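You operate a simulated robot arm through the tools that you are given. There is no shell and no other tool.

You run a simulated robot arm. Do the job below in one go: nothing can be reset, and whatever is moved stays where it is left.

TASK
Wipe the dust off the gear case, then lay the green and yellow covers flat over its bright pads.
Fine: wipe with the yellow pad beside it and put that back; each cover hides whole pads. What is to be rubbed or washed off counts as gone when no trace of it is left.

The check looks at the end state, three seconds after you hand in, the way a careful person would. Anything else that was tipped, shoved, dropped, spilled or broken makes it a failure. A push-on lid holds only when it is set on centred and level and pressed home; a screw cap is set on level and turned clockwise until tight.

THE ROBOT
A 6-joint arm with a two-finger gripper, fixed in place. Base frame: the origin is at the foot of the arm, x ahead of it, y to its left, z up; the work surface is at about z = 0.82. Lengths are in m, angles in rad, forces in N, time in s.
Its first joint turns from -2.897 to 2.897 rad. Payload 3.43 kg.
The TCP is the grasp point between the finger pads, 0.02 m short of the fingertips. In the tool frame z runs along the fingers and y along their closing line. Largest opening 0.19 m; the body of the gripper starts 0.248 m behind the TCP.
Orientation is that of the tool frame in the base frame, as a unit quaternion [w, x, y, z]. With the fingers straight down and closing along the base's y, the tool's x points along the base's -x, its y along +y and its z along -z.

THE INTERFACE
- The arm moves only by the tool arm_command. Its argument "increments" is a list of rows, each a list of 7 numbers: the shift along the tool's x, y, z in units of 20 mm (1.0 is 20 mm), then the turn, a rotation vector about the tool's x, y, z in units of 6 degrees (1.0 is 6 degrees), then the closure, from 0 (fully open) to 1 (shut). In form: [[tx, ty, tz, ax, ay, az, jaw], ...]. A call has 1 to 20 rows; each row shifts and turns the commanded pose from where the row before left it, along the tool's axes as they then stand. A call with a number of a shift or a turn outside -1 to 1 is refused whole. Rows are played at 5 a second. More than 0.05 m and 0.15 rad between two rows, or a gripper value outside its range, and nothing of the call is played. A pose out of reach is approached as far as the arm can. The call stops where the force on the tool passes 40 N (or 10 N more than at its start, if that is more) or the arm is blocked; 0.2 s more then pass. Each finger travels about 0.153 m/s and halts on what it meets, pressing with about 40 N; the grip force reading is that of the motor and also rises with nothing between the fingers. The clock runs only during rows and for 0.2 s after the last one: add rows that do not move to give the fingers time. The reply holds the time, the measured pose of the TCP, the force on the tool along the base axes, the opening and the grip force, in the units named above and with some noise, with the torque about the TCP (base axes, N m) and any sound that the robot's microphone picked up, and new pictures: "show" is both (left out), scene, wrist or none.
- Cameras (640 x 400 px; columns grow to the right, rows downward): "scene" is fixed at [0.2196, -0.4999, 1.6137]; the picture's right is [-0.13, -0.99, 0.00], its down [-0.94, 0.12, -0.33] and it looks along [0.33, -0.04, -0.94] (base axes); focal length 282 px, centre (320, 200). "wrist" rides on the gripper at [0.07, -0.008, -0.288] in the tool frame; the picture's right is [0.12, 0.99, 0.00], its down [-0.96, 0.11, -0.25] and it looks along [-0.25, 0.03, 0.97] (tool axes); focal length 261 px, centre (320, 200). There is no depth. A picture from a camera that has moved, and an enlarged one, comes with that camera's place and axes in the base frame and with its lens.
- raise_lower(by): slides the trunk up (or, below 0, down) by that many m; the arm rides with it, the base frame stays. It gives what a move gives, with no picture.
- close_up(camera, box): a new picture of the part [left, top, right, bottom] of that camera's present view, enlarged. No time passes.
- finish_job(): hands the job in; it is judged then, once.

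Places have to be worked out from the pictures, the camera data and where the tool is seen. Open the gripper and draw the arm clear of the work before you hand the job in, unless the task says otherwise.

The tools are called after ">>>" as a command line: name --pt "numbers of a row" for each row, then --argument value for the rest, lists and objects as JSON in quotes. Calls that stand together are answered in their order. arm_command: Moves the arm, as the interface text tells. Its arguments: {"type":"object","properties":{"increments":{"type":"array"},"show":{"type":"string","enum":["both","scene","wrist","none"]}},"required":["increments"]} The other tools are called the same way: raise_lower (by) slides the trunk up or down; close_up (camera, box) takes an enlarged picture of a part of a camera's view; finish_job () hands the job in.

At the start:

```text
clock: 0.0
tcp_pos: [0.523, -0.488, 1.1742]
tcp_rot: [0.0, -0.001, 1.0, 0.0]
contact_force: [-0.2, 0.3, -0.3]
torque: [-0.03, 0.02, 0.02]
grip_width: 0.1898
finger_force: 0.0
trunk travel left (down, up): [-0.35, 0.09]
```

scene: 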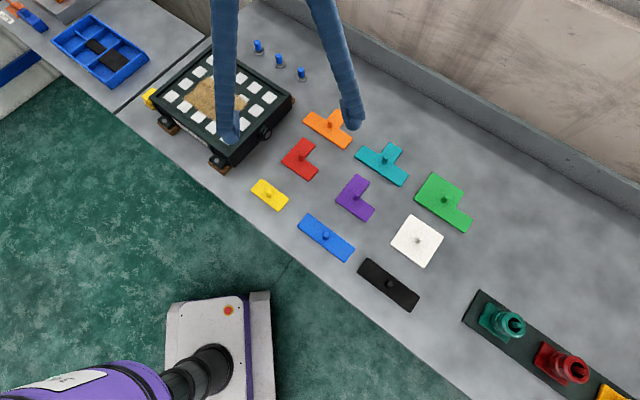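
wrist: 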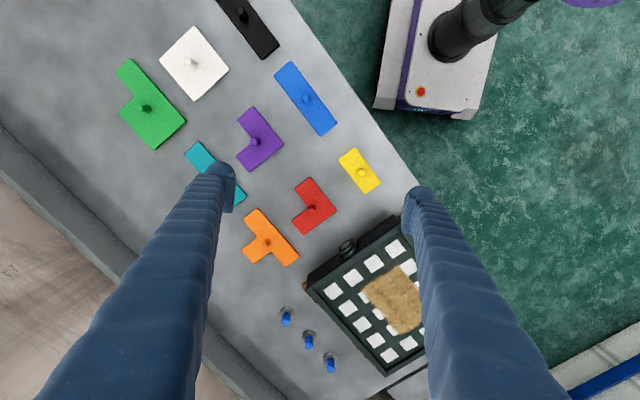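

I'll look closely at the gear case and the covers before moving anything.

>>> close_up --camera "scene" --box '[120, 40, 320, 180]'

>>> close_up --camera "scene" --box '[240, 90, 480, 240]'

>>> close_up --camera "wrist" --box '[280, 180, 460, 400]'

```text
2.86 times, centred on (220, 110) of scene
camera zoom: at [0.2196, -0.4999, 1.6137], right [-0.13, -0.99, 0.0], down [-0.94, 0.12, -0.33], along [0.33, -0.04, -0.94], focal length 806 px, centre (606, 457)
```

zoom: 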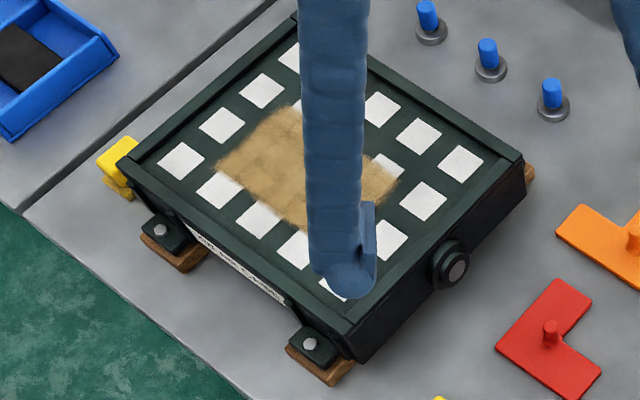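

```text
2.67 times, centred on (360, 165) of scene
camera zoom: at [0.2196, -0.4999, 1.6137], right [-0.13, -0.99, 0.0], down [-0.94, 0.12, -0.33], along [0.33, -0.04, -0.94], focal length 752 px, centre (213, 293)
```

zoom: 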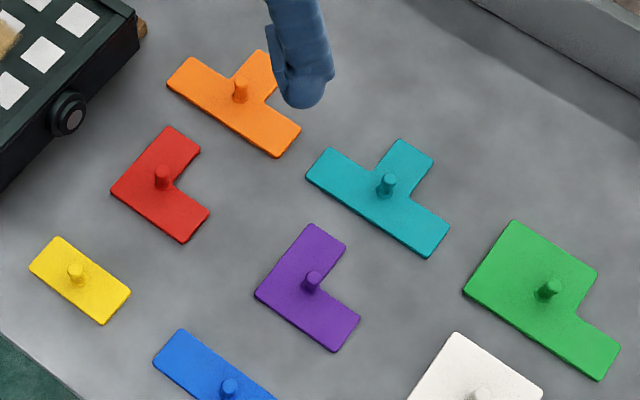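

```text
1.82 times, centred on (370, 290) of wrist
camera zoom: at [0.4528, -0.4976, 1.4621], right [-0.12, 0.99, 0.0], down [0.96, 0.12, 0.25], along [0.25, 0.03, -0.97], focal length 474 px, centre (229, 36)
```

zoom: 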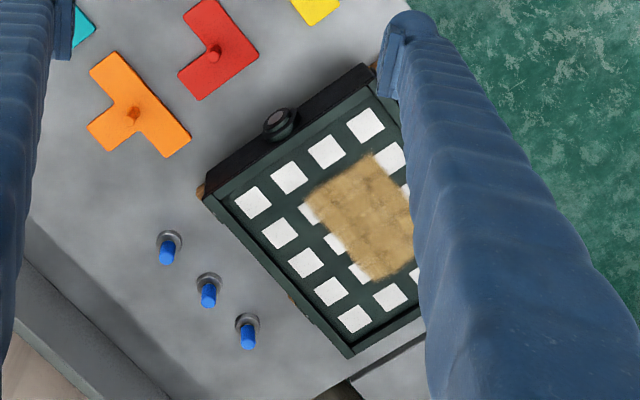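

The arm's fingers hide parts of the case. I'll swing the tool to the left (+y) at its present height so the scene camera has an unobstructed view.

>>> arm_command --pt "0 1 0 0 0 0 0" --pt "0 1 0 0 0 0 0" --pt "0 1 0 0 0 0 0" --pt "0 1 0 0 0 0 0" --pt "0 1 0 0 0 0 0" --pt "0 1 0 0 0 0 0" --pt "0 1 0 0 0 0 0" --pt "0 1 0 0 0 0 0" --pt "0 1 0 0 0 0 0" --pt "0 1 0 0 0 0 0" --pt "0 1 0 0 0 0 0" --pt "0 1 0 0 0 0 0" --pt "0 1 0 0 0 0 0" --pt "0 1 0 0 0 0 0" --pt "0 1 0 0 0 0 0" --pt "0 1 0 0 0 0 0" --pt "0 1 0 0 0 0 0" --pt "0 1 0 0 0 0 0" --pt "0 1 0 0 0 0 0" --pt "0 1 0 0 0 0 0"

```text
clock: 4.2
tcp_pos: [0.5213, -0.0867, 1.175]
tcp_rot: [0.0, 0.0, 1.0, 0.0]
contact_force: [0.2, -0.1, -0.7]
torque: [-0.03, 0.03, -0.01]
grip_width: 0.1901
finger_force: 0.1
trunk travel left (down, up): [-0.35, 0.09]
camera wrist: at [0.4511, -0.0958, 1.4627], right [-0.12, 0.99, 0.0], down [0.96, 0.12, 0.25], along [0.24, 0.03, -0.97], focal length 261 px, centre (320, 200)
```

scene: 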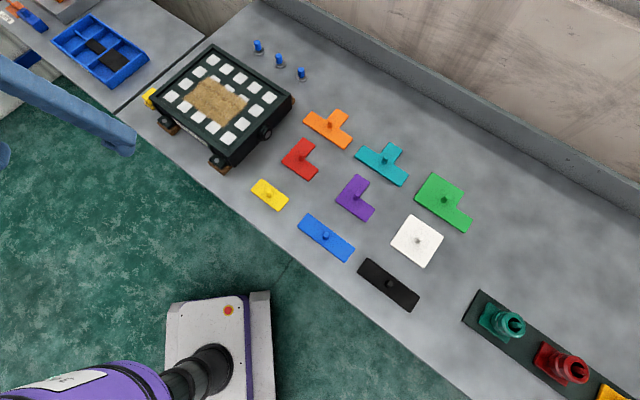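
wrist: 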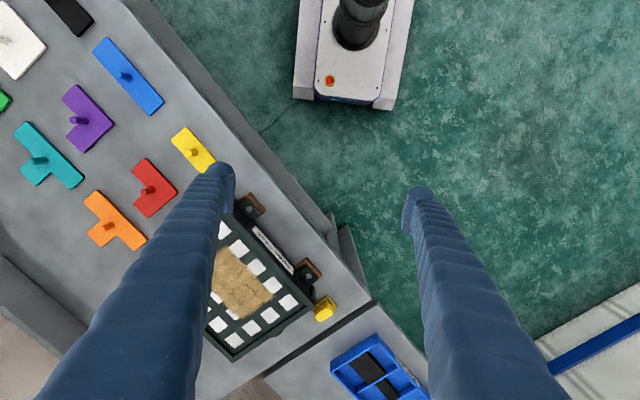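

Now the case is clear. I'll enlarge the case, the wiping pad and the two covers.

>>> close_up --camera "scene" --box '[135, 35, 305, 180]'

>>> close_up --camera "scene" --box '[130, 70, 210, 140]'

>>> close_up --camera "wrist" --box '[200, 180, 380, 380]'

>>> close_up --camera "scene" --box '[230, 160, 310, 220]'

>>> close_up --camera "scene" --box '[395, 160, 485, 240]'

```text
2.76 times, centred on (220, 108) of scene
camera zoom: at [0.2196, -0.4999, 1.6137], right [-0.13, -0.99, 0.0], down [-0.94, 0.12, -0.33], along [0.33, -0.04, -0.94], focal length 778 px, centre (596, 455)
```

zoom: 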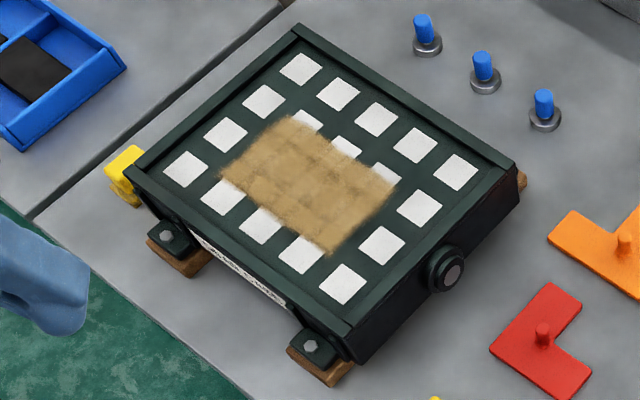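

```text
5.71 times, centred on (170, 105) of scene
camera zoom: at [0.2196, -0.4999, 1.6137], right [-0.13, -0.99, 0.0], down [-0.94, 0.12, -0.33], along [0.33, -0.04, -0.94], focal length 1611 px, centre (1177, 743)
```

zoom: 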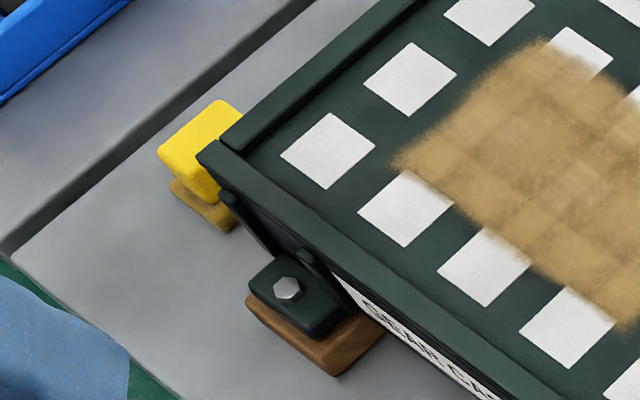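

```text
2.00 times, centred on (290, 280) of wrist
camera zoom: at [0.4511, -0.0958, 1.4627], right [-0.12, 0.99, 0.0], down [0.96, 0.12, 0.25], along [0.24, 0.03, -0.97], focal length 521 px, centre (380, 40)
```

zoom: 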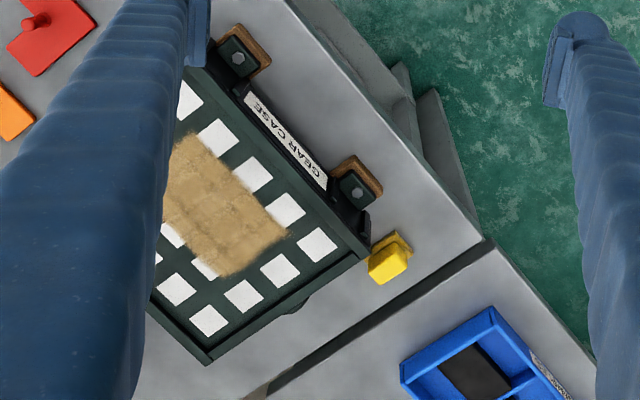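

```text
6.67 times, centred on (270, 190) of scene
camera zoom: at [0.2196, -0.4999, 1.6137], right [-0.13, -0.99, 0.0], down [-0.94, 0.12, -0.33], along [0.33, -0.04, -0.94], focal length 1880 px, centre (653, 267)
```

zoom: 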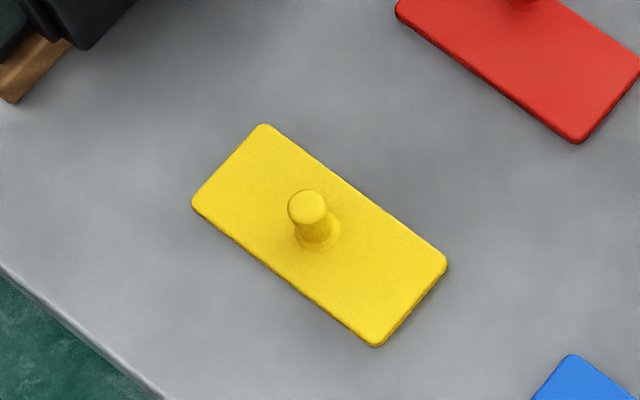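

```text
5.00 times, centred on (440, 200) of scene
camera zoom: at [0.2196, -0.4999, 1.6137], right [-0.13, -0.99, 0.0], down [-0.94, 0.12, -0.33], along [0.33, -0.04, -0.94], focal length 1410 px, centre (-280, 200)
```

zoom: 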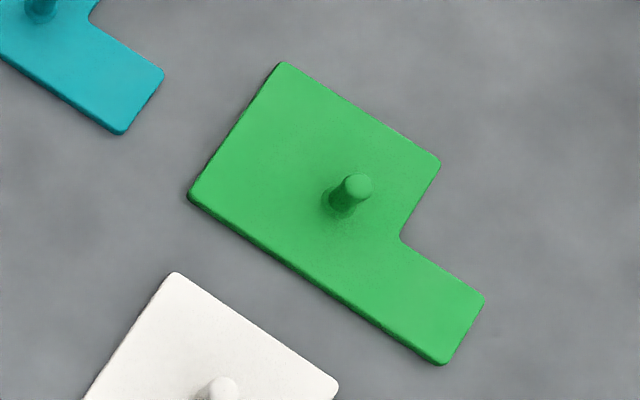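

The case is a 4×5 pad grid at about 45°, with a pitch of about 0.06 m. The covers already lie at the same angle. The wiping pad stands near (0.91, -0.03), so I'll move over it for a closer look.

>>> arm_command --pt "-1 0.2 0 0 0 0 0" --pt "-1 0.2 0 0 0 0 0" --pt "-1 0.2 0 0 0 0 0" --pt "-1 0.2 0 0 0 0 0" --pt "-1 0.2 0 0 0 0 0" --pt "-1 0.2 0 0 0 0 0" --pt "-1 0.2 0 0 0 0 0" --pt "-1 0.2 0 0 0 0 0" --pt "-1 0.2 0 0 0 0 0" --pt "-1 0.2 0 0 0 0 0" --pt "-1 0.2 0 0 0 0 0" --pt "-1 0.2 0 0 0 0 0" --pt "-1 0.2 0 0 0 0 0" --pt "-1 0.2 0 0 0 0 0"

```text
clock: 7.2
tcp_pos: [0.8052, -0.0323, 1.1742]
tcp_rot: [-0.001, -0.001, 1.0, 0.001]
contact_force: [-0.2, -0.4, 0.9]
torque: [-0.01, 0.05, 0.01]
grip_width: 0.19
finger_force: 0.1
trunk travel left (down, up): [-0.35, 0.09]
camera wrist: at [0.7343, -0.0406, 1.4627], right [-0.12, 0.99, 0.0], down [0.96, 0.12, 0.25], along [0.24, 0.03, -0.97], focal length 261 px, centre (320, 200)
```

scene: 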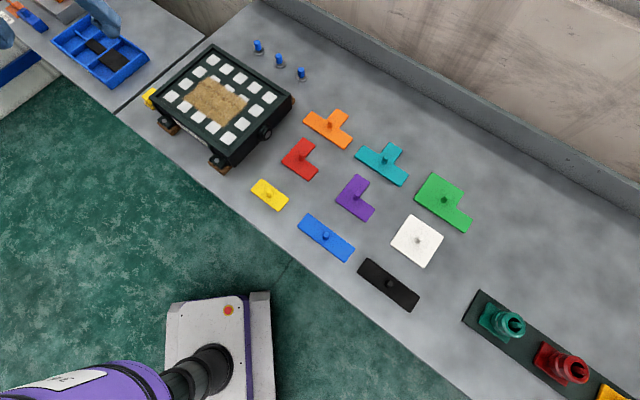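
wrist: 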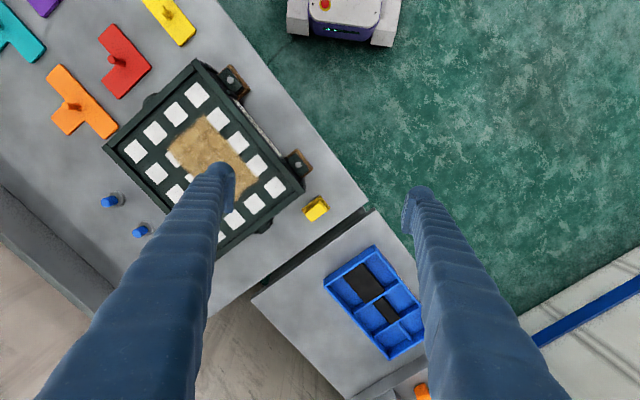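

>>> close_up --camera "wrist" --box '[280, 180, 350, 230]'

>>> close_up --camera "wrist" --box '[90, 40, 330, 270]'

```text
8.00 times, centred on (315, 205) of wrist
camera zoom: at [0.7343, -0.0406, 1.4627], right [-0.12, 0.99, 0.0], down [0.96, 0.12, 0.25], along [0.24, 0.03, -0.97], focal length 2085 px, centre (360, 160)
```

zoom: 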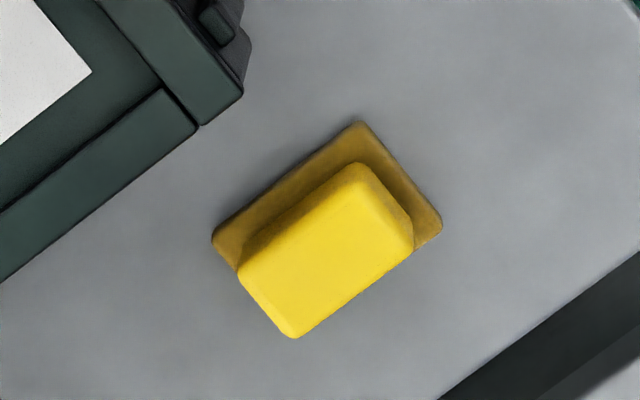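

```text
1.74 times, centred on (210, 155) of wrist
camera zoom: at [0.7343, -0.0406, 1.4627], right [-0.12, 0.99, 0.0], down [0.96, 0.12, 0.25], along [0.24, 0.03, -0.97], focal length 453 px, centre (511, 278)
```

zoom: 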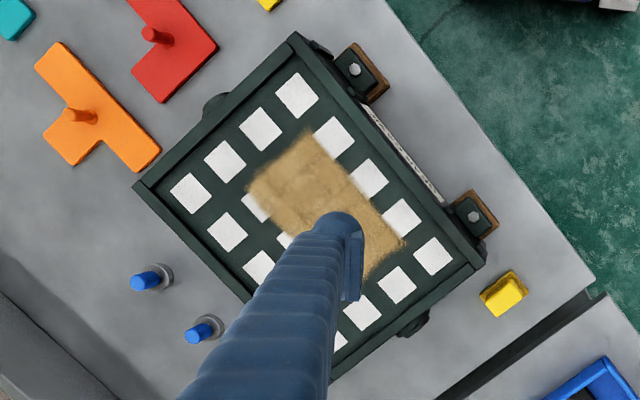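

The wiping pad is a slab of about 0.06×0.042 m with a narrower handle, centred near (0.918, -0.030). Its long side lies along (0.7, -0.7), about 4 cm clear of the case. I'll turn the tool 45° so the fingers close across the handle, narrow the jaws and move over it.

>>> arm_command --pt "0 0 0 0 0 1 0.2" --pt "0 0 0 0 0 1 0.4" --pt "0 0 0 0 0 1 0.6" --pt "0 0 0 0 0 1 0.6" --pt "0 0 0 0 0 1 0.6" --pt "0 0 0 0 0 1 0.6" --pt "0 0 0 0 0 1 0.6" --pt "0 0 0 0 0 0.5 0.6" --pt "-0.8 0.8 0 0 0 0 0.6" --pt "-0.8 0.8 0.6 0 0 0 0.6" --pt "-0.8 0.8 0.6 0 0 0 0.6" --pt "-0.8 0.8 0.6 0 0 0 0.6" --pt "-0.72 0.87 0.6 0 0 0 0.6" --pt "0 0 0.6 0 0 0 0.6" --pt "0 0 0.6 0 0 0 0.6" --pt "0 0 0 0 0 0 0.6"

```text
clock: 10.6
tcp_pos: [0.9171, -0.0274, 1.1035]
tcp_rot: [0.0, 0.383, 0.924, 0.0]
contact_force: [-0.6, -1.4, 0.7]
torque: [0.01, 0.01, -0.02]
grip_width: 0.0761
finger_force: 0.0
trunk travel left (down, up): [-0.35, 0.09]
camera wrist: at [0.8602, 0.0142, 1.3906], right [0.62, 0.79, 0.0], down [0.76, -0.6, 0.25], along [0.19, -0.15, -0.97], focal length 261 px, centre (320, 200)
```

scene: 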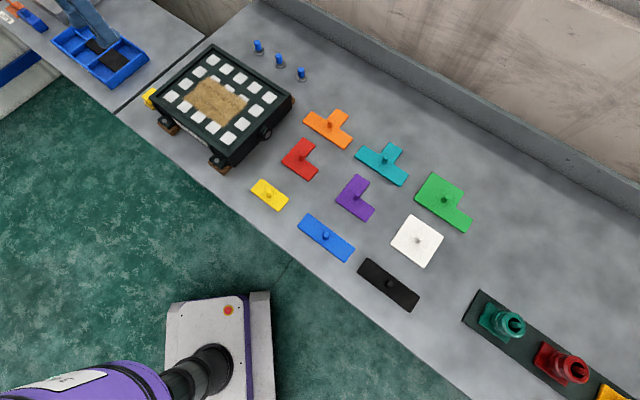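
wrist: 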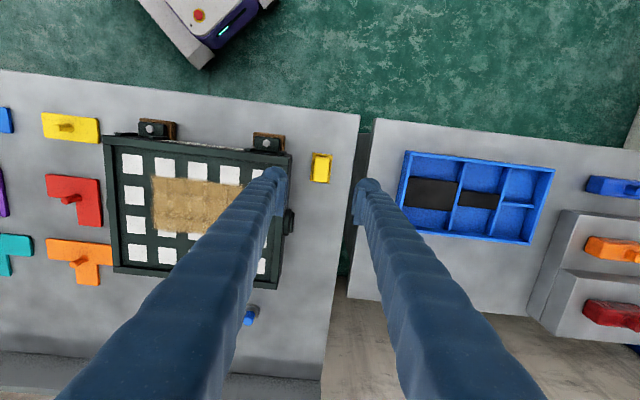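

>>> close_up --camera "wrist" --box '[280, 135, 360, 185]'

>>> close_up --camera "wrist" --box '[95, 110, 305, 290]'

```text
8.00 times, centred on (320, 160) of wrist
camera zoom: at [0.8602, 0.0142, 1.3906], right [0.62, 0.79, 0.0], down [0.76, -0.6, 0.25], along [0.19, -0.15, -0.97], focal length 2085 px, centre (320, 520)
```

zoom: 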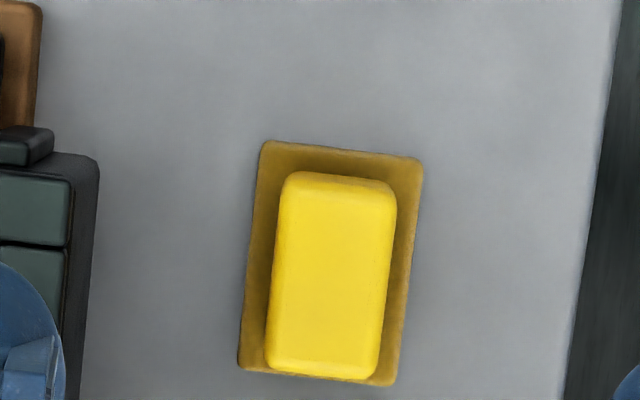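

```text
2.22 times, centred on (200, 200) of wrist
camera zoom: at [0.8602, 0.0142, 1.3906], right [0.62, 0.79, 0.0], down [0.76, -0.6, 0.25], along [0.19, -0.15, -0.97], focal length 579 px, centre (587, 200)
```

zoom: 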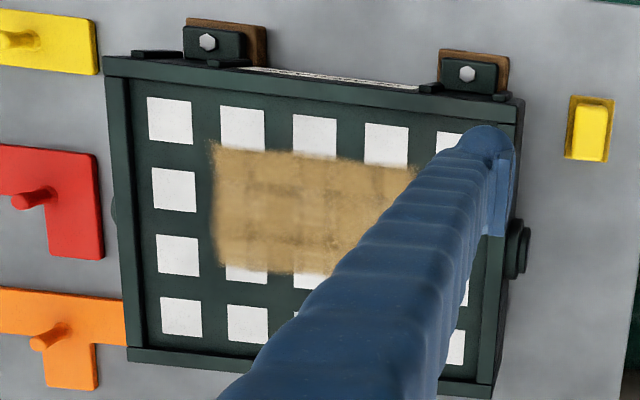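

The handle is about 0.030 m wide with its top near z=0.852, and the centre comes out at (0.919, -0.028). I'll trim the alignment, narrow the jaws a little more and descend to TCP z≈0.856.

>>> arm_command --pt "-0.1 0.02 1 0 0 -0.1 0.65" --pt "0 0 1 0 0 0 0.65" --pt "0 0 1 0 0 0 0.65" --pt "0 0 1 0 0 0 0.65" --pt "0 0 1 0 0 0 0.65" --pt "0 0 1 0 0 0 0.65" --pt "0 0 1 0 0 0 0.65" --pt "0 0 1 0 0 0 0.65" --pt "0 0 1 0 0 0 0.65" --pt "0 0 1 0 0 0 0.65" --pt "0 0 1 0 0 0 0.65" --pt "0 0 0.5 0 0 0 0.65" --pt "0 0 0.4 0 0 0 0.65" --pt "0 0 0.3 0 0 0 0.65" --pt "0 0 0 0 0 0 0.65"

```text
clock: 12.8
tcp_pos: [0.9197, -0.0286, 0.9184]
tcp_rot: [0.001, 0.378, 0.926, 0.001]
contact_force: [-6.0, 5.5, 17.8]
torque: [-0.6, 1.17, -0.53]
grip_width: 0.0684
finger_force: 2.1
trunk travel left (down, up): [-0.35, 0.09]
stopped in row 10: the force on the tool passed its limit at 56 N (the readings are from after the stop); the commanded pose is now the measured one
camera wrist: at [0.8626, 0.0129, 1.2056], right [0.61, 0.79, 0.0], down [0.77, -0.59, 0.25], along [0.2, -0.15, -0.97], focal length 261 px, centre (320, 200)
```

scene: 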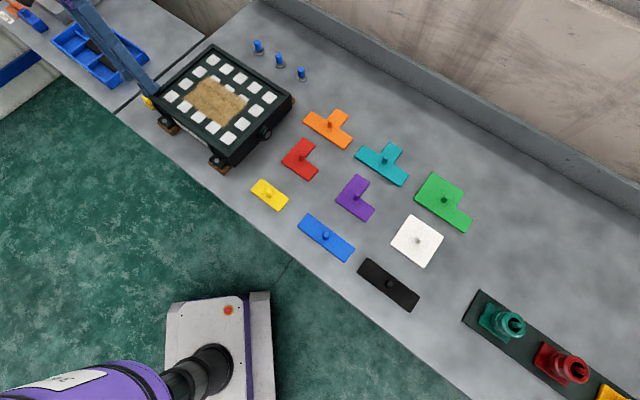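
wrist: 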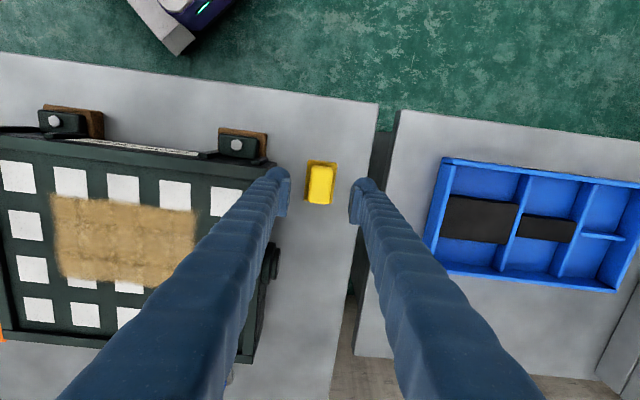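

The descent stopped at TCP z=0.918 on a contact, and the torque suggests it is near the case's left corner. I'll back up a little and look closely.

>>> arm_command --pt "0 0 -0.5 0 0 0 0.65" --pt "0 0 -0.5 0 0 0 0.65"

>>> close_up --camera "scene" --box '[50, 0, 290, 180]'

>>> close_up --camera "scene" --box '[120, 50, 200, 110]'

>>> close_up --camera "wrist" --box '[200, 110, 400, 240]'

```text
clock: 13.4
tcp_pos: [0.9186, -0.0308, 0.9358]
tcp_rot: [0.002, 0.377, 0.926, 0.001]
contact_force: [0.6, 1.2, 0.7]
torque: [0.04, -0.02, 0.01]
grip_width: 0.0666
finger_force: 0.0
trunk travel left (down, up): [-0.35, 0.09]
camera wrist: at [0.8611, 0.012, 1.2234], right [0.61, 0.79, 0.0], down [0.77, -0.59, 0.25], along [0.2, -0.15, -0.97], focal length 261 px, centre (320, 200)
```

scene: 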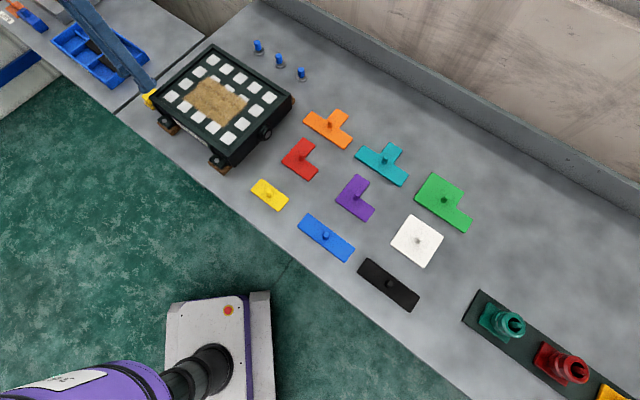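
wrist: 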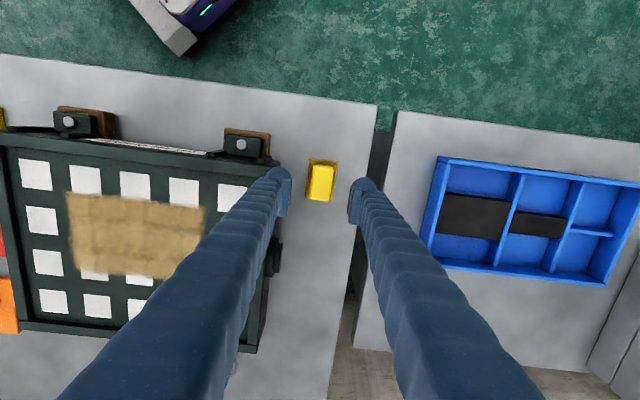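

```text
2.22 times, centred on (170, 90) of scene
camera zoom: at [0.2196, -0.4999, 1.6137], right [-0.13, -0.99, 0.0], down [-0.94, 0.12, -0.33], along [0.33, -0.04, -0.94], focal length 627 px, centre (653, 444)
```

zoom: 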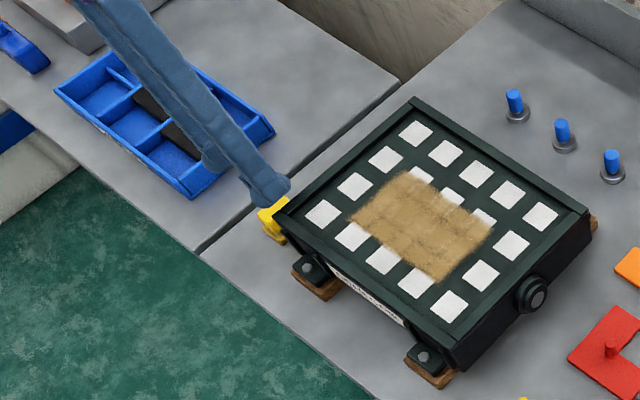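

```text
6.67 times, centred on (160, 80) of scene
camera zoom: at [0.2196, -0.4999, 1.6137], right [-0.13, -0.99, 0.0], down [-0.94, 0.12, -0.33], along [0.33, -0.04, -0.94], focal length 1880 px, centre (1387, 1000)
```

zoom: 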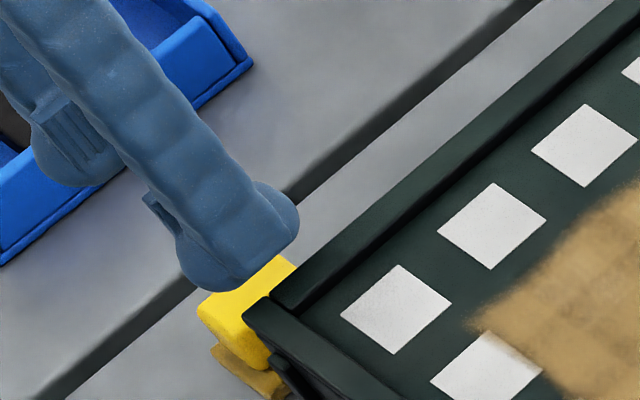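

```text
3.08 times, centred on (300, 175) of wrist
camera zoom: at [0.8611, 0.012, 1.2234], right [0.61, 0.79, 0.0], down [0.77, -0.59, 0.25], along [0.2, -0.15, -0.97], focal length 802 px, centre (382, 277)
```

zoom: 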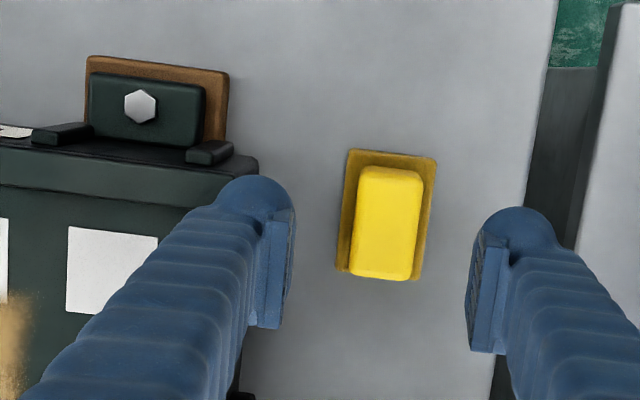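

The finger's rounded back is thicker than stated, and it touched the case rim. Nothing appears to have moved. I'll narrow the jaws to about 0.044 (handle 0.030), recentre, and descend again gently.

>>> arm_command --pt "0.13 0.05 0 0 0 0 0.768" --pt "0 0 0 0 0 0 0.768" --pt "0 0 0.3 0 0 0 0.768" --pt "0 0 0.3 0 0 0 0.768" --pt "0 0 0.3 0 0 0 0.768" --pt "0 0 0.3 0 0 0 0.768" --pt "0 0 0 0 0 0 0.768"

>>> close_up --camera "wrist" --box '[240, 140, 380, 240]'

>>> close_up --camera "scene" --box '[120, 50, 200, 110]'

```text
clock: 15.0
tcp_pos: [0.917, -0.0265, 0.9138]
tcp_rot: [0.002, 0.378, 0.926, 0.002]
contact_force: [0.6, 0.6, 0.4]
torque: [0.0, -0.02, 0.02]
grip_width: 0.0441
finger_force: 0.0
trunk travel left (down, up): [-0.35, 0.09]
camera wrist: at [0.8602, 0.0153, 1.2002], right [0.61, 0.79, 0.0], down [0.77, -0.59, 0.25], along [0.2, -0.15, -0.97], focal length 261 px, centre (320, 200)
```

scene: 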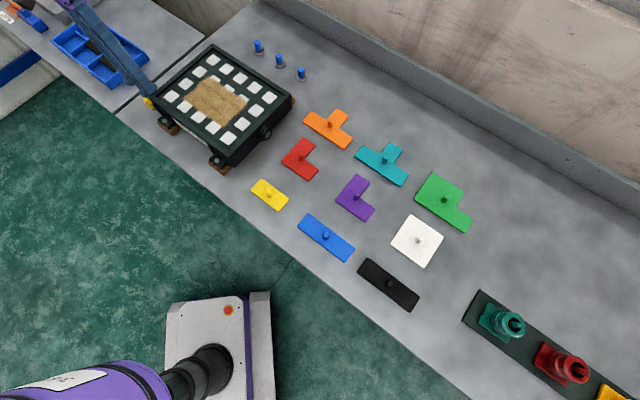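
wrist: 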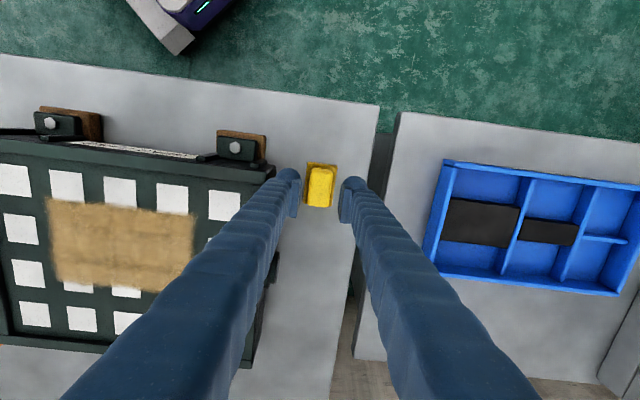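

```text
4.00 times, centred on (310, 190) of wrist
camera zoom: at [0.8602, 0.0153, 1.2002], right [0.61, 0.79, 0.0], down [0.77, -0.59, 0.25], along [0.2, -0.15, -0.97], focal length 1043 px, centre (360, 240)
```

zoom: 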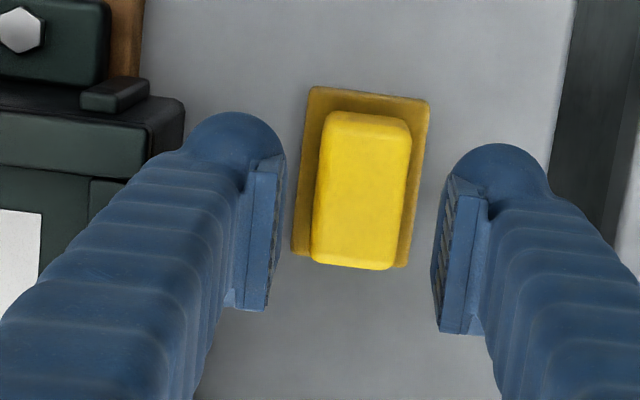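

```text
6.67 times, centred on (160, 80) of scene
camera zoom: at [0.2196, -0.4999, 1.6137], right [-0.13, -0.99, 0.0], down [-0.94, 0.12, -0.33], along [0.33, -0.04, -0.94], focal length 1880 px, centre (1387, 1000)
```

zoom: 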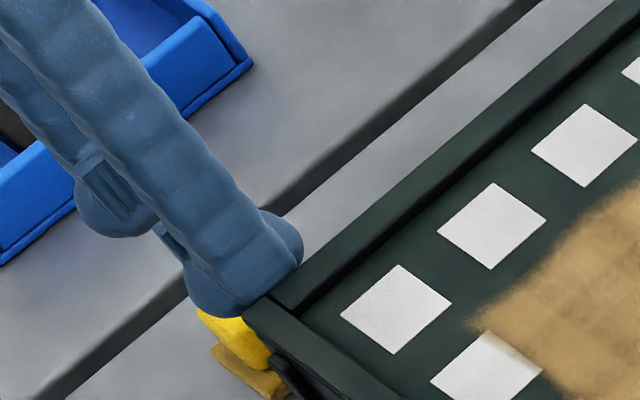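

The handle is centred between the fingers to about 1 mm. I'll descend the remaining ~57 mm slowly.

>>> arm_command --pt "0 0 0.4 0 0 0 0.768" --pt "0 0 0.4 0 0 0 0.768" --pt "0 0 0.4 0 0 0 0.768" --pt "0 0 0.4 0 0 0 0.768" --pt "0 0 0.4 0 0 0 0.768" --pt "0 0 0.4 0 0 0 0.768" --pt "0 0 0.4 0 0 0 0.768" --pt "0 0 0 0 0 0 0.768"

>>> close_up --camera "wrist" --box '[240, 140, 380, 240]'

```text
clock: 16.8
tcp_pos: [0.9193, -0.0261, 0.8568]
tcp_rot: [0.001, 0.378, 0.926, 0.001]
contact_force: [-0.1, -0.2, -0.9]
torque: [-0.01, -0.01, 0.01]
grip_width: 0.0442
finger_force: 0.1
trunk travel left (down, up): [-0.35, 0.09]
camera wrist: at [0.8609, 0.016, 1.1441], right [0.61, 0.79, 0.0], down [0.77, -0.59, 0.25], along [0.2, -0.15, -0.97], focal length 261 px, centre (320, 200)
```

scene: 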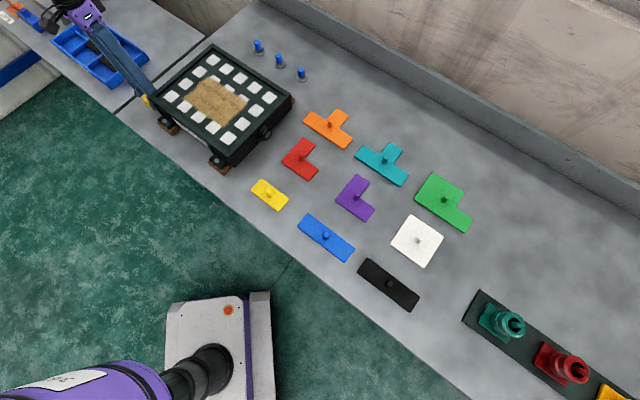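
wrist: 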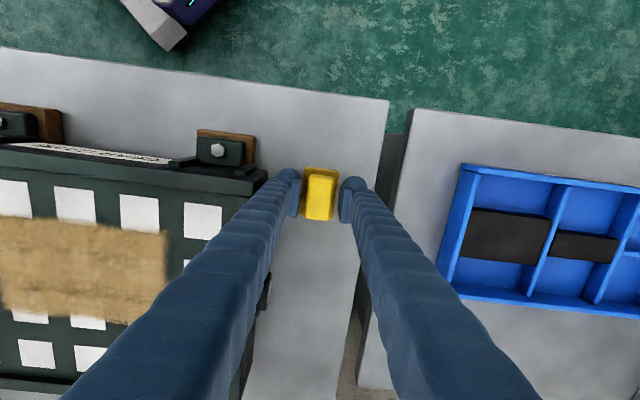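

```text
4.00 times, centred on (310, 190) of wrist
camera zoom: at [0.8609, 0.016, 1.1441], right [0.61, 0.79, 0.0], down [0.77, -0.59, 0.25], along [0.2, -0.15, -0.97], focal length 1043 px, centre (360, 240)
```

zoom: 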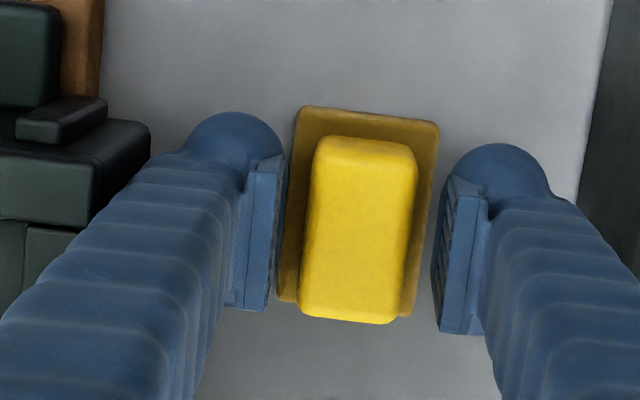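

The fingers straddle the handle. I'll drop 3 mm more, then close on it.

>>> arm_command --pt "0 0 0.15 0 0 0 0.768" --pt "0 0 0 0 0 0 0.768" --pt "0 0 0 0 0 0 0.85" --pt "0 0 0 0 0 0 0.9" --pt "0 0 0 0 0 0 1" --pt "0 0 0 0 0 0 1" --pt "0 0 0 0 0 0 1" --show "wrist"

>>> close_up --camera "wrist" --box '[240, 140, 380, 240]'

```text
clock: 18.4
tcp_pos: [0.9182, -0.027, 0.8524]
tcp_rot: [0.003, 0.378, 0.926, 0.002]
contact_force: [0.1, 0.1, 0.5]
torque: [-0.02, 0.0, 0.02]
grip_width: 0.0285
finger_force: 40.8
trunk travel left (down, up): [-0.35, 0.09]
camera wrist: at [0.8616, 0.0157, 1.141], right [0.61, 0.79, 0.0], down [0.77, -0.59, 0.25], along [0.2, -0.15, -0.97], focal length 261 px, centre (320, 200)
```

wrist: 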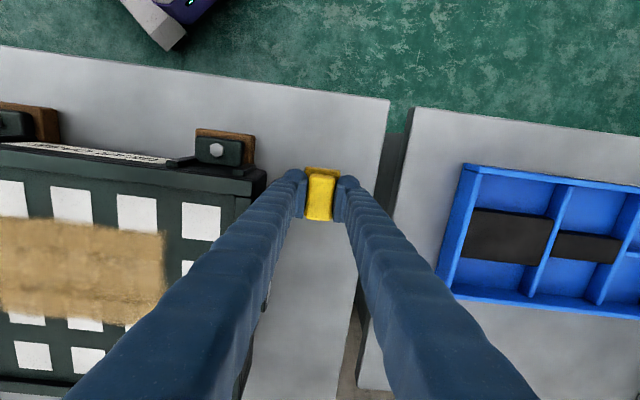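

```text
4.00 times, centred on (310, 190) of wrist
camera zoom: at [0.8616, 0.0157, 1.141], right [0.61, 0.79, 0.0], down [0.77, -0.59, 0.25], along [0.2, -0.15, -0.97], focal length 1043 px, centre (360, 240)
```

zoom: 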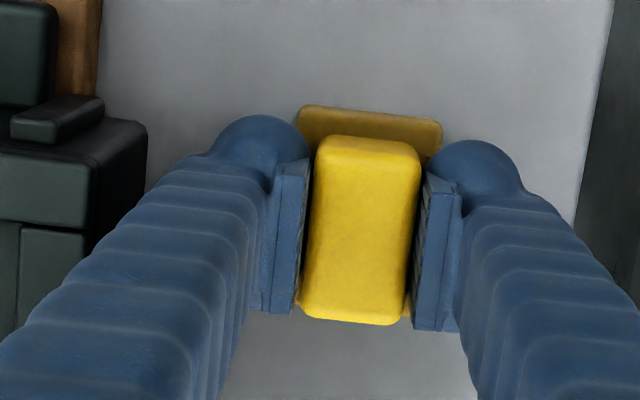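

The handle is gripped, at width 0.0285 and 40 N. I'll lift it clear and carry it over the near corner of the dust patch, staying above the panel.

>>> arm_command --pt "0 0 -0.5 0 0 0 1" --pt "0 0 -1 0 0 0 1" --pt "0 0 -1 0 0 0 1" --pt "0 0 -1 0 0 0 1" --pt "0 0 -1 0 0 0 1" --pt "0 0 -1 0 0 0 1" --pt "0 0 -1 0 0 0 1" --pt "0 0 -1 0 0 0 1" --pt "-0.5 -1 0 0 0 0 1" --pt "-0.5 -1 0 0 0 0 1" --pt "-0.5 -1 0 0 0 0 1" --pt "-0.5 -1 0 0 0 0 1" --pt "-0.5 -1 0 0 0 0 1" --pt "-0.38 -1 0 0 0 0 1" --pt "0 0 0 0 0 0 1"

>>> close_up --camera "wrist" --box '[180, 90, 460, 270]'

>>> close_up --camera "scene" --box '[110, 30, 310, 180]'

```text
clock: 21.6
tcp_pos: [0.876, -0.1545, 1.0018]
tcp_rot: [0.001, 0.377, 0.926, 0.002]
contact_force: [-0.4, -0.4, 0.0]
torque: [0.02, 0.01, 0.03]
grip_width: 0.0284
finger_force: 40.4
trunk travel left (down, up): [-0.35, 0.09]
camera wrist: at [0.8177, -0.1119, 1.2895], right [0.61, 0.79, 0.0], down [0.77, -0.59, 0.25], along [0.2, -0.15, -0.97], focal length 261 px, centre (320, 200)
```

scene: 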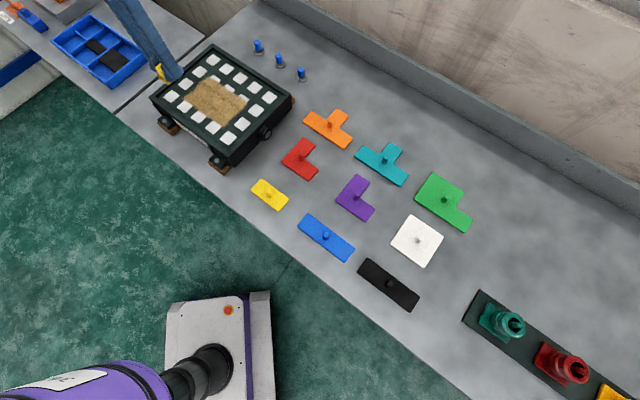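
wrist: 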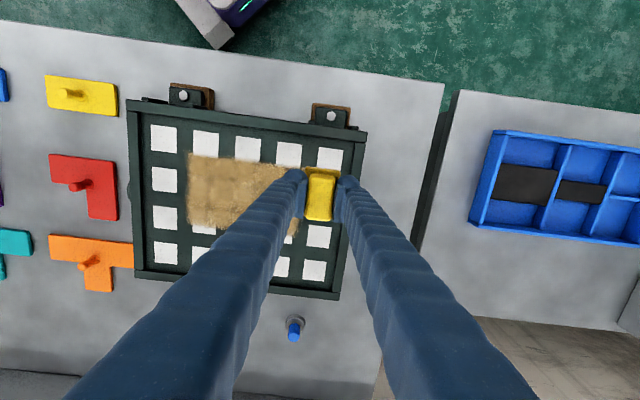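

```text
2.22 times, centred on (320, 180) of wrist
camera zoom: at [0.8177, -0.1119, 1.2895], right [0.61, 0.79, 0.0], down [0.77, -0.59, 0.25], along [0.2, -0.15, -0.97], focal length 579 px, centre (320, 244)
```

zoom: 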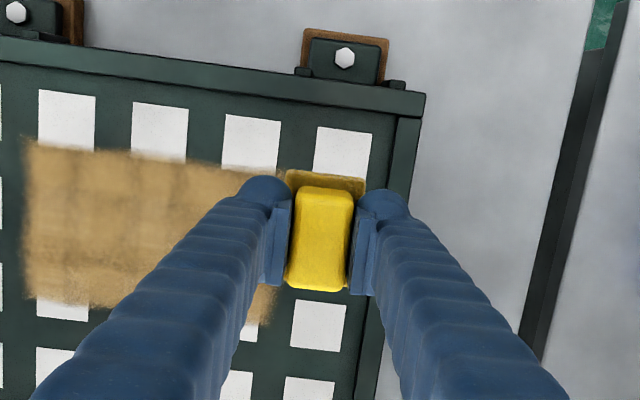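

```text
2.67 times, centred on (210, 105) of scene
camera zoom: at [0.2196, -0.4999, 1.6137], right [-0.13, -0.99, 0.0], down [-0.94, 0.12, -0.33], along [0.33, -0.04, -0.94], focal length 752 px, centre (613, 453)
```

zoom: 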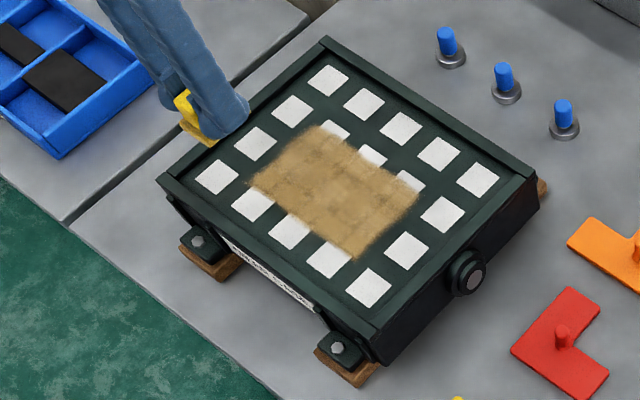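

The pad hangs level over the case. I'll shift 15 mm inward to keep the fingers off the rim, then descend to just above the expected contact height.

>>> arm_command --pt "0 -0.75 0 0 0 0 1" --pt "0 0 0.8 0 0 0 1" --pt "0 0 0.8 0 0 0 1" --pt "0 0 0.5 0 0 0 1" --pt "0 0 0.4 0 0 0 1" --pt "0 0 0 0 0 0 1"

>>> close_up --camera "scene" --box '[140, 40, 240, 110]'

```text
clock: 23.0
tcp_pos: [0.8648, -0.1641, 0.9535]
tcp_rot: [0.001, 0.379, 0.925, 0.002]
contact_force: [0.0, -0.4, -0.4]
torque: [-0.01, -0.04, -0.01]
grip_width: 0.0283
finger_force: 40.4
trunk travel left (down, up): [-0.35, 0.09]
camera wrist: at [0.8072, -0.1213, 1.2411], right [0.61, 0.79, 0.0], down [0.77, -0.59, 0.25], along [0.2, -0.15, -0.97], focal length 261 px, centre (320, 200)
```

scene: 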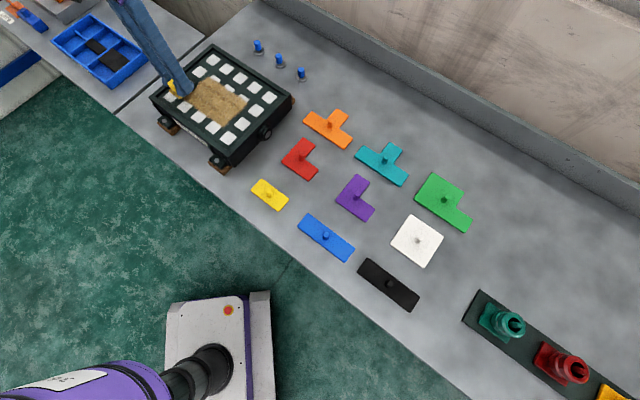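
wrist: 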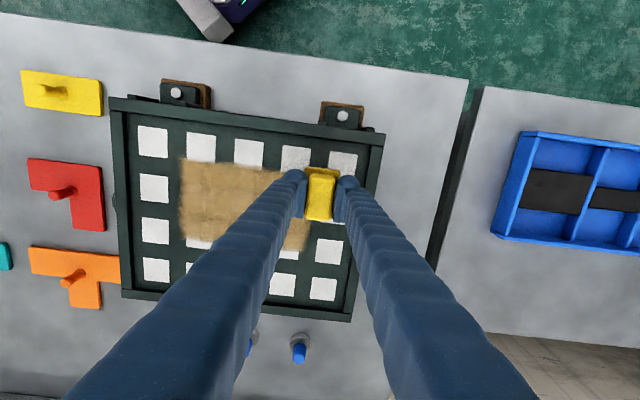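

```text
5.71 times, centred on (190, 75) of scene
camera zoom: at [0.2196, -0.4999, 1.6137], right [-0.13, -0.99, 0.0], down [-0.94, 0.12, -0.33], along [0.33, -0.04, -0.94], focal length 1611 px, centre (1063, 914)
```

zoom: 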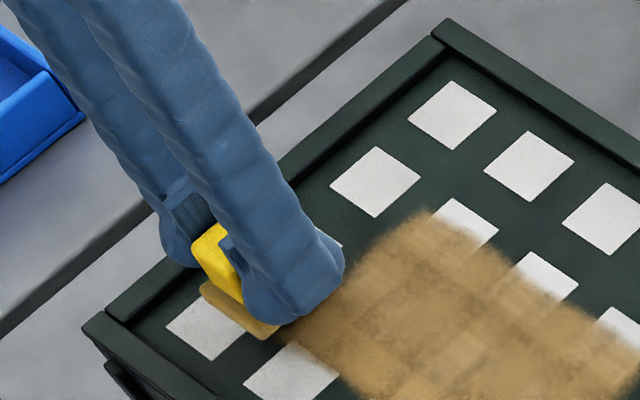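

The sponge is just above the panel. I'll lower it in 2 mm steps until it touches.

>>> arm_command --pt "0 0 0.15 0 0 0 1" --pt "0 0 0.15 0 0 0 1" --pt "0 0 0.1 0 0 0 1" --pt "0 0 0.1 0 0 0 1" --show "none"

```text
clock: 24.0
tcp_pos: [0.8651, -0.1645, 0.9436]
tcp_rot: [0.002, 0.378, 0.926, 0.0]
contact_force: [-0.2, 1.5, 0.1]
torque: [-0.01, -0.02, 0.02]
grip_width: 0.0283
finger_force: 39.7
trunk travel left (down, up): [-0.35, 0.09]
```

>>> arm_command --pt "0 0 0.1 0 0 0 1" --pt "0 0 0.1 0 0 0 1" --pt "0 0 0 0 0 0 1" --show "none"

```text
clock: 24.8
tcp_pos: [0.8656, -0.1648, 0.9394]
tcp_rot: [0.003, 0.379, 0.925, 0.001]
contact_force: [0.3, 0.5, -0.8]
torque: [0.0, 0.01, 0.01]
grip_width: 0.0286
finger_force: 40.2
trunk travel left (down, up): [-0.35, 0.09]
```

>>> arm_command --pt "0 0 0.1 0 0 0 1" --pt "0 0 0.1 0 0 0 1" --pt "0 0 0 0 0 0 1" --show "none"

```text
clock: 25.6
tcp_pos: [0.8657, -0.1647, 0.9386]
tcp_rot: [0.004, 0.378, 0.926, 0.001]
contact_force: [-0.1, 1.1, 28.5]
torque: [0.26, 0.27, 0.02]
grip_width: 0.0283
finger_force: 39.7
trunk travel left (down, up): [-0.35, 0.09]
```

The pad touched at TCP z≈0.9387. I'll ease the pressure to about 10 N and make the first stroke along the case's long direction.

>>> arm_command --pt "0 0 -0.1 0 0 0 1" --pt "0 -0.5 0 0 0 0 1" --pt "0 -0.5 0 0 0 0 1" --pt "0 -0.5 0 0 0 0 1" --pt "0 -0.5 0 0 0 0 1" --pt "0 -0.5 0 0 0 0 1" --pt "0 -0.5 0 0 0 0 1" --pt "0 -0.5 0 0 0 0 1" --pt "0 -0.5 0 0 0 0 1" --pt "0 -0.5 0 0 0 0 1" --pt "0 -0.5 0 0 0 0 1"

>>> close_up --camera "wrist" --box '[100, 70, 480, 300]'

```text
clock: 28.0
tcp_pos: [0.7936, -0.2336, 0.9375]
tcp_rot: [0.002, 0.377, 0.926, 0.001]
contact_force: [4.6, 4.2, 28.2]
torque: [-0.05, -0.09, 0.02]
grip_width: 0.0283
finger_force: 39.8
trunk travel left (down, up): [-0.35, 0.09]
camera wrist: at [0.7357, -0.1925, 1.2251], right [0.61, 0.79, 0.0], down [0.77, -0.59, 0.25], along [0.2, -0.15, -0.97], focal length 261 px, centre (320, 200)
```

scene: 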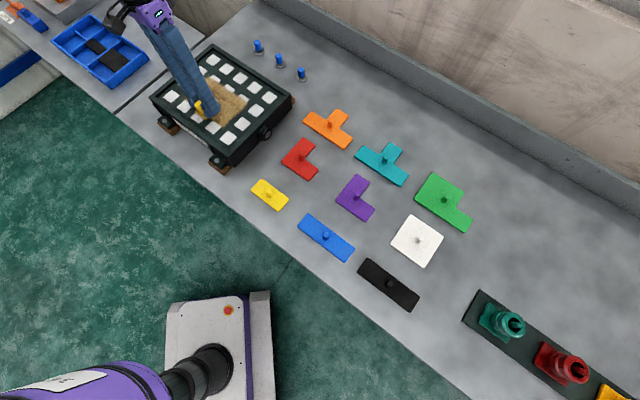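
wrist: 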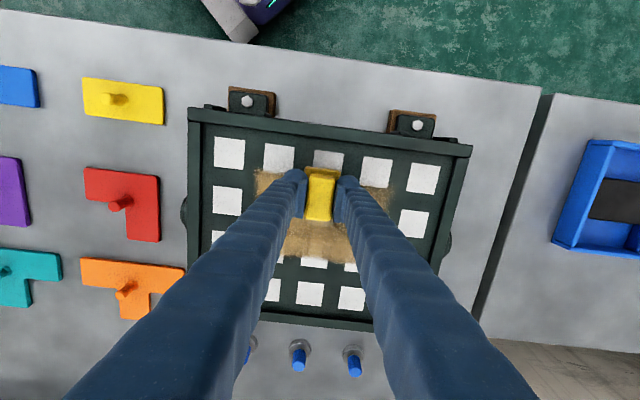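

```text
1.68 times, centred on (290, 185) of wrist
camera zoom: at [0.7357, -0.1925, 1.2251], right [0.61, 0.79, 0.0], down [0.77, -0.59, 0.25], along [0.2, -0.15, -0.97], focal length 439 px, centre (370, 225)
```

zoom: 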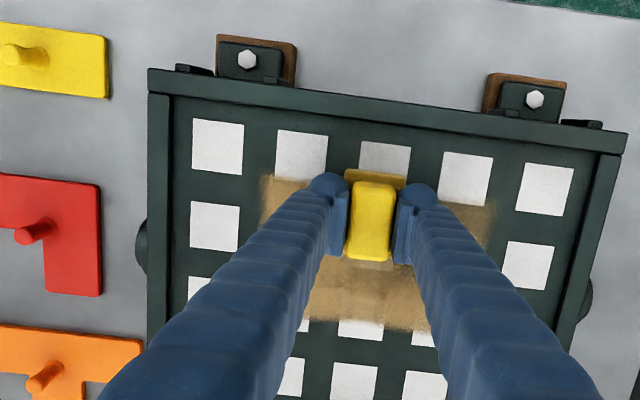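

The stroke is thinning the dust but the contact force is still 28 N. I'll lift by a hair, continue to the far end, then return.

>>> arm_command --pt "0 -0.5 -0.05 0 0 0 1" --pt "0 -0.5 0 0 0 0 1" --pt "0 -0.5 0 0 0 0 1" --pt "0 -0.5 0 0 0 0 1" --pt "0 -0.5 0 0 0 0 1" --pt "0 -0.5 0 0 0 0 1" --pt "0 -0.5 0 0 0 0 1" --pt "0 -0.5 0 0 0 0 1" --pt "0 -0.4 0 0 0 0 1"

>>> close_up --camera "wrist" --box '[200, 70, 580, 300]'

```text
clock: 30.0
tcp_pos: [0.7323, -0.2991, 0.9374]
tcp_rot: [0.002, 0.377, 0.926, 0.002]
contact_force: [-1.1, -0.2, 3.3]
torque: [-0.13, -0.06, -0.04]
grip_width: 0.0283
finger_force: 40.0
trunk travel left (down, up): [-0.35, 0.09]
camera wrist: at [0.6749, -0.257, 1.2253], right [0.61, 0.79, 0.0], down [0.77, -0.59, 0.25], along [0.2, -0.15, -0.97], focal length 261 px, centre (320, 200)
```

scene: 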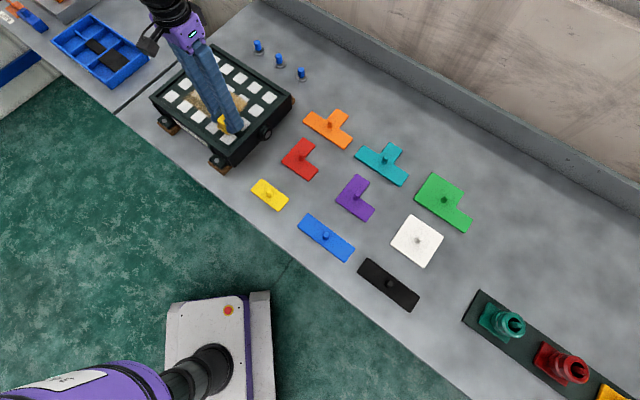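
wrist: 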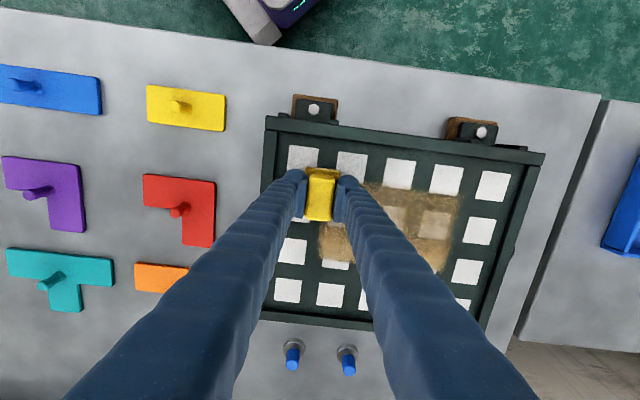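

```text
1.68 times, centred on (390, 185) of wrist
camera zoom: at [0.6749, -0.257, 1.2253], right [0.61, 0.79, 0.0], down [0.77, -0.59, 0.25], along [0.2, -0.15, -0.97], focal length 439 px, centre (202, 225)
```

zoom: 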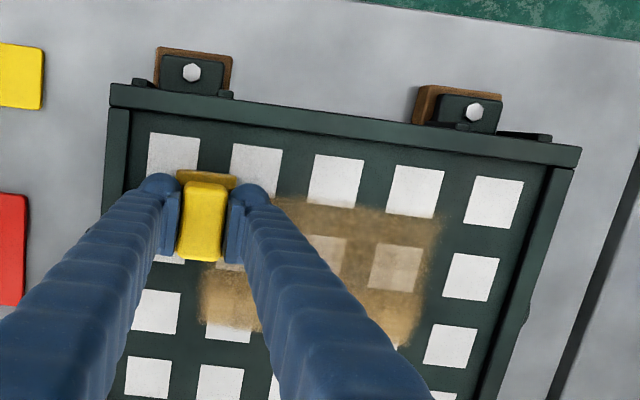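

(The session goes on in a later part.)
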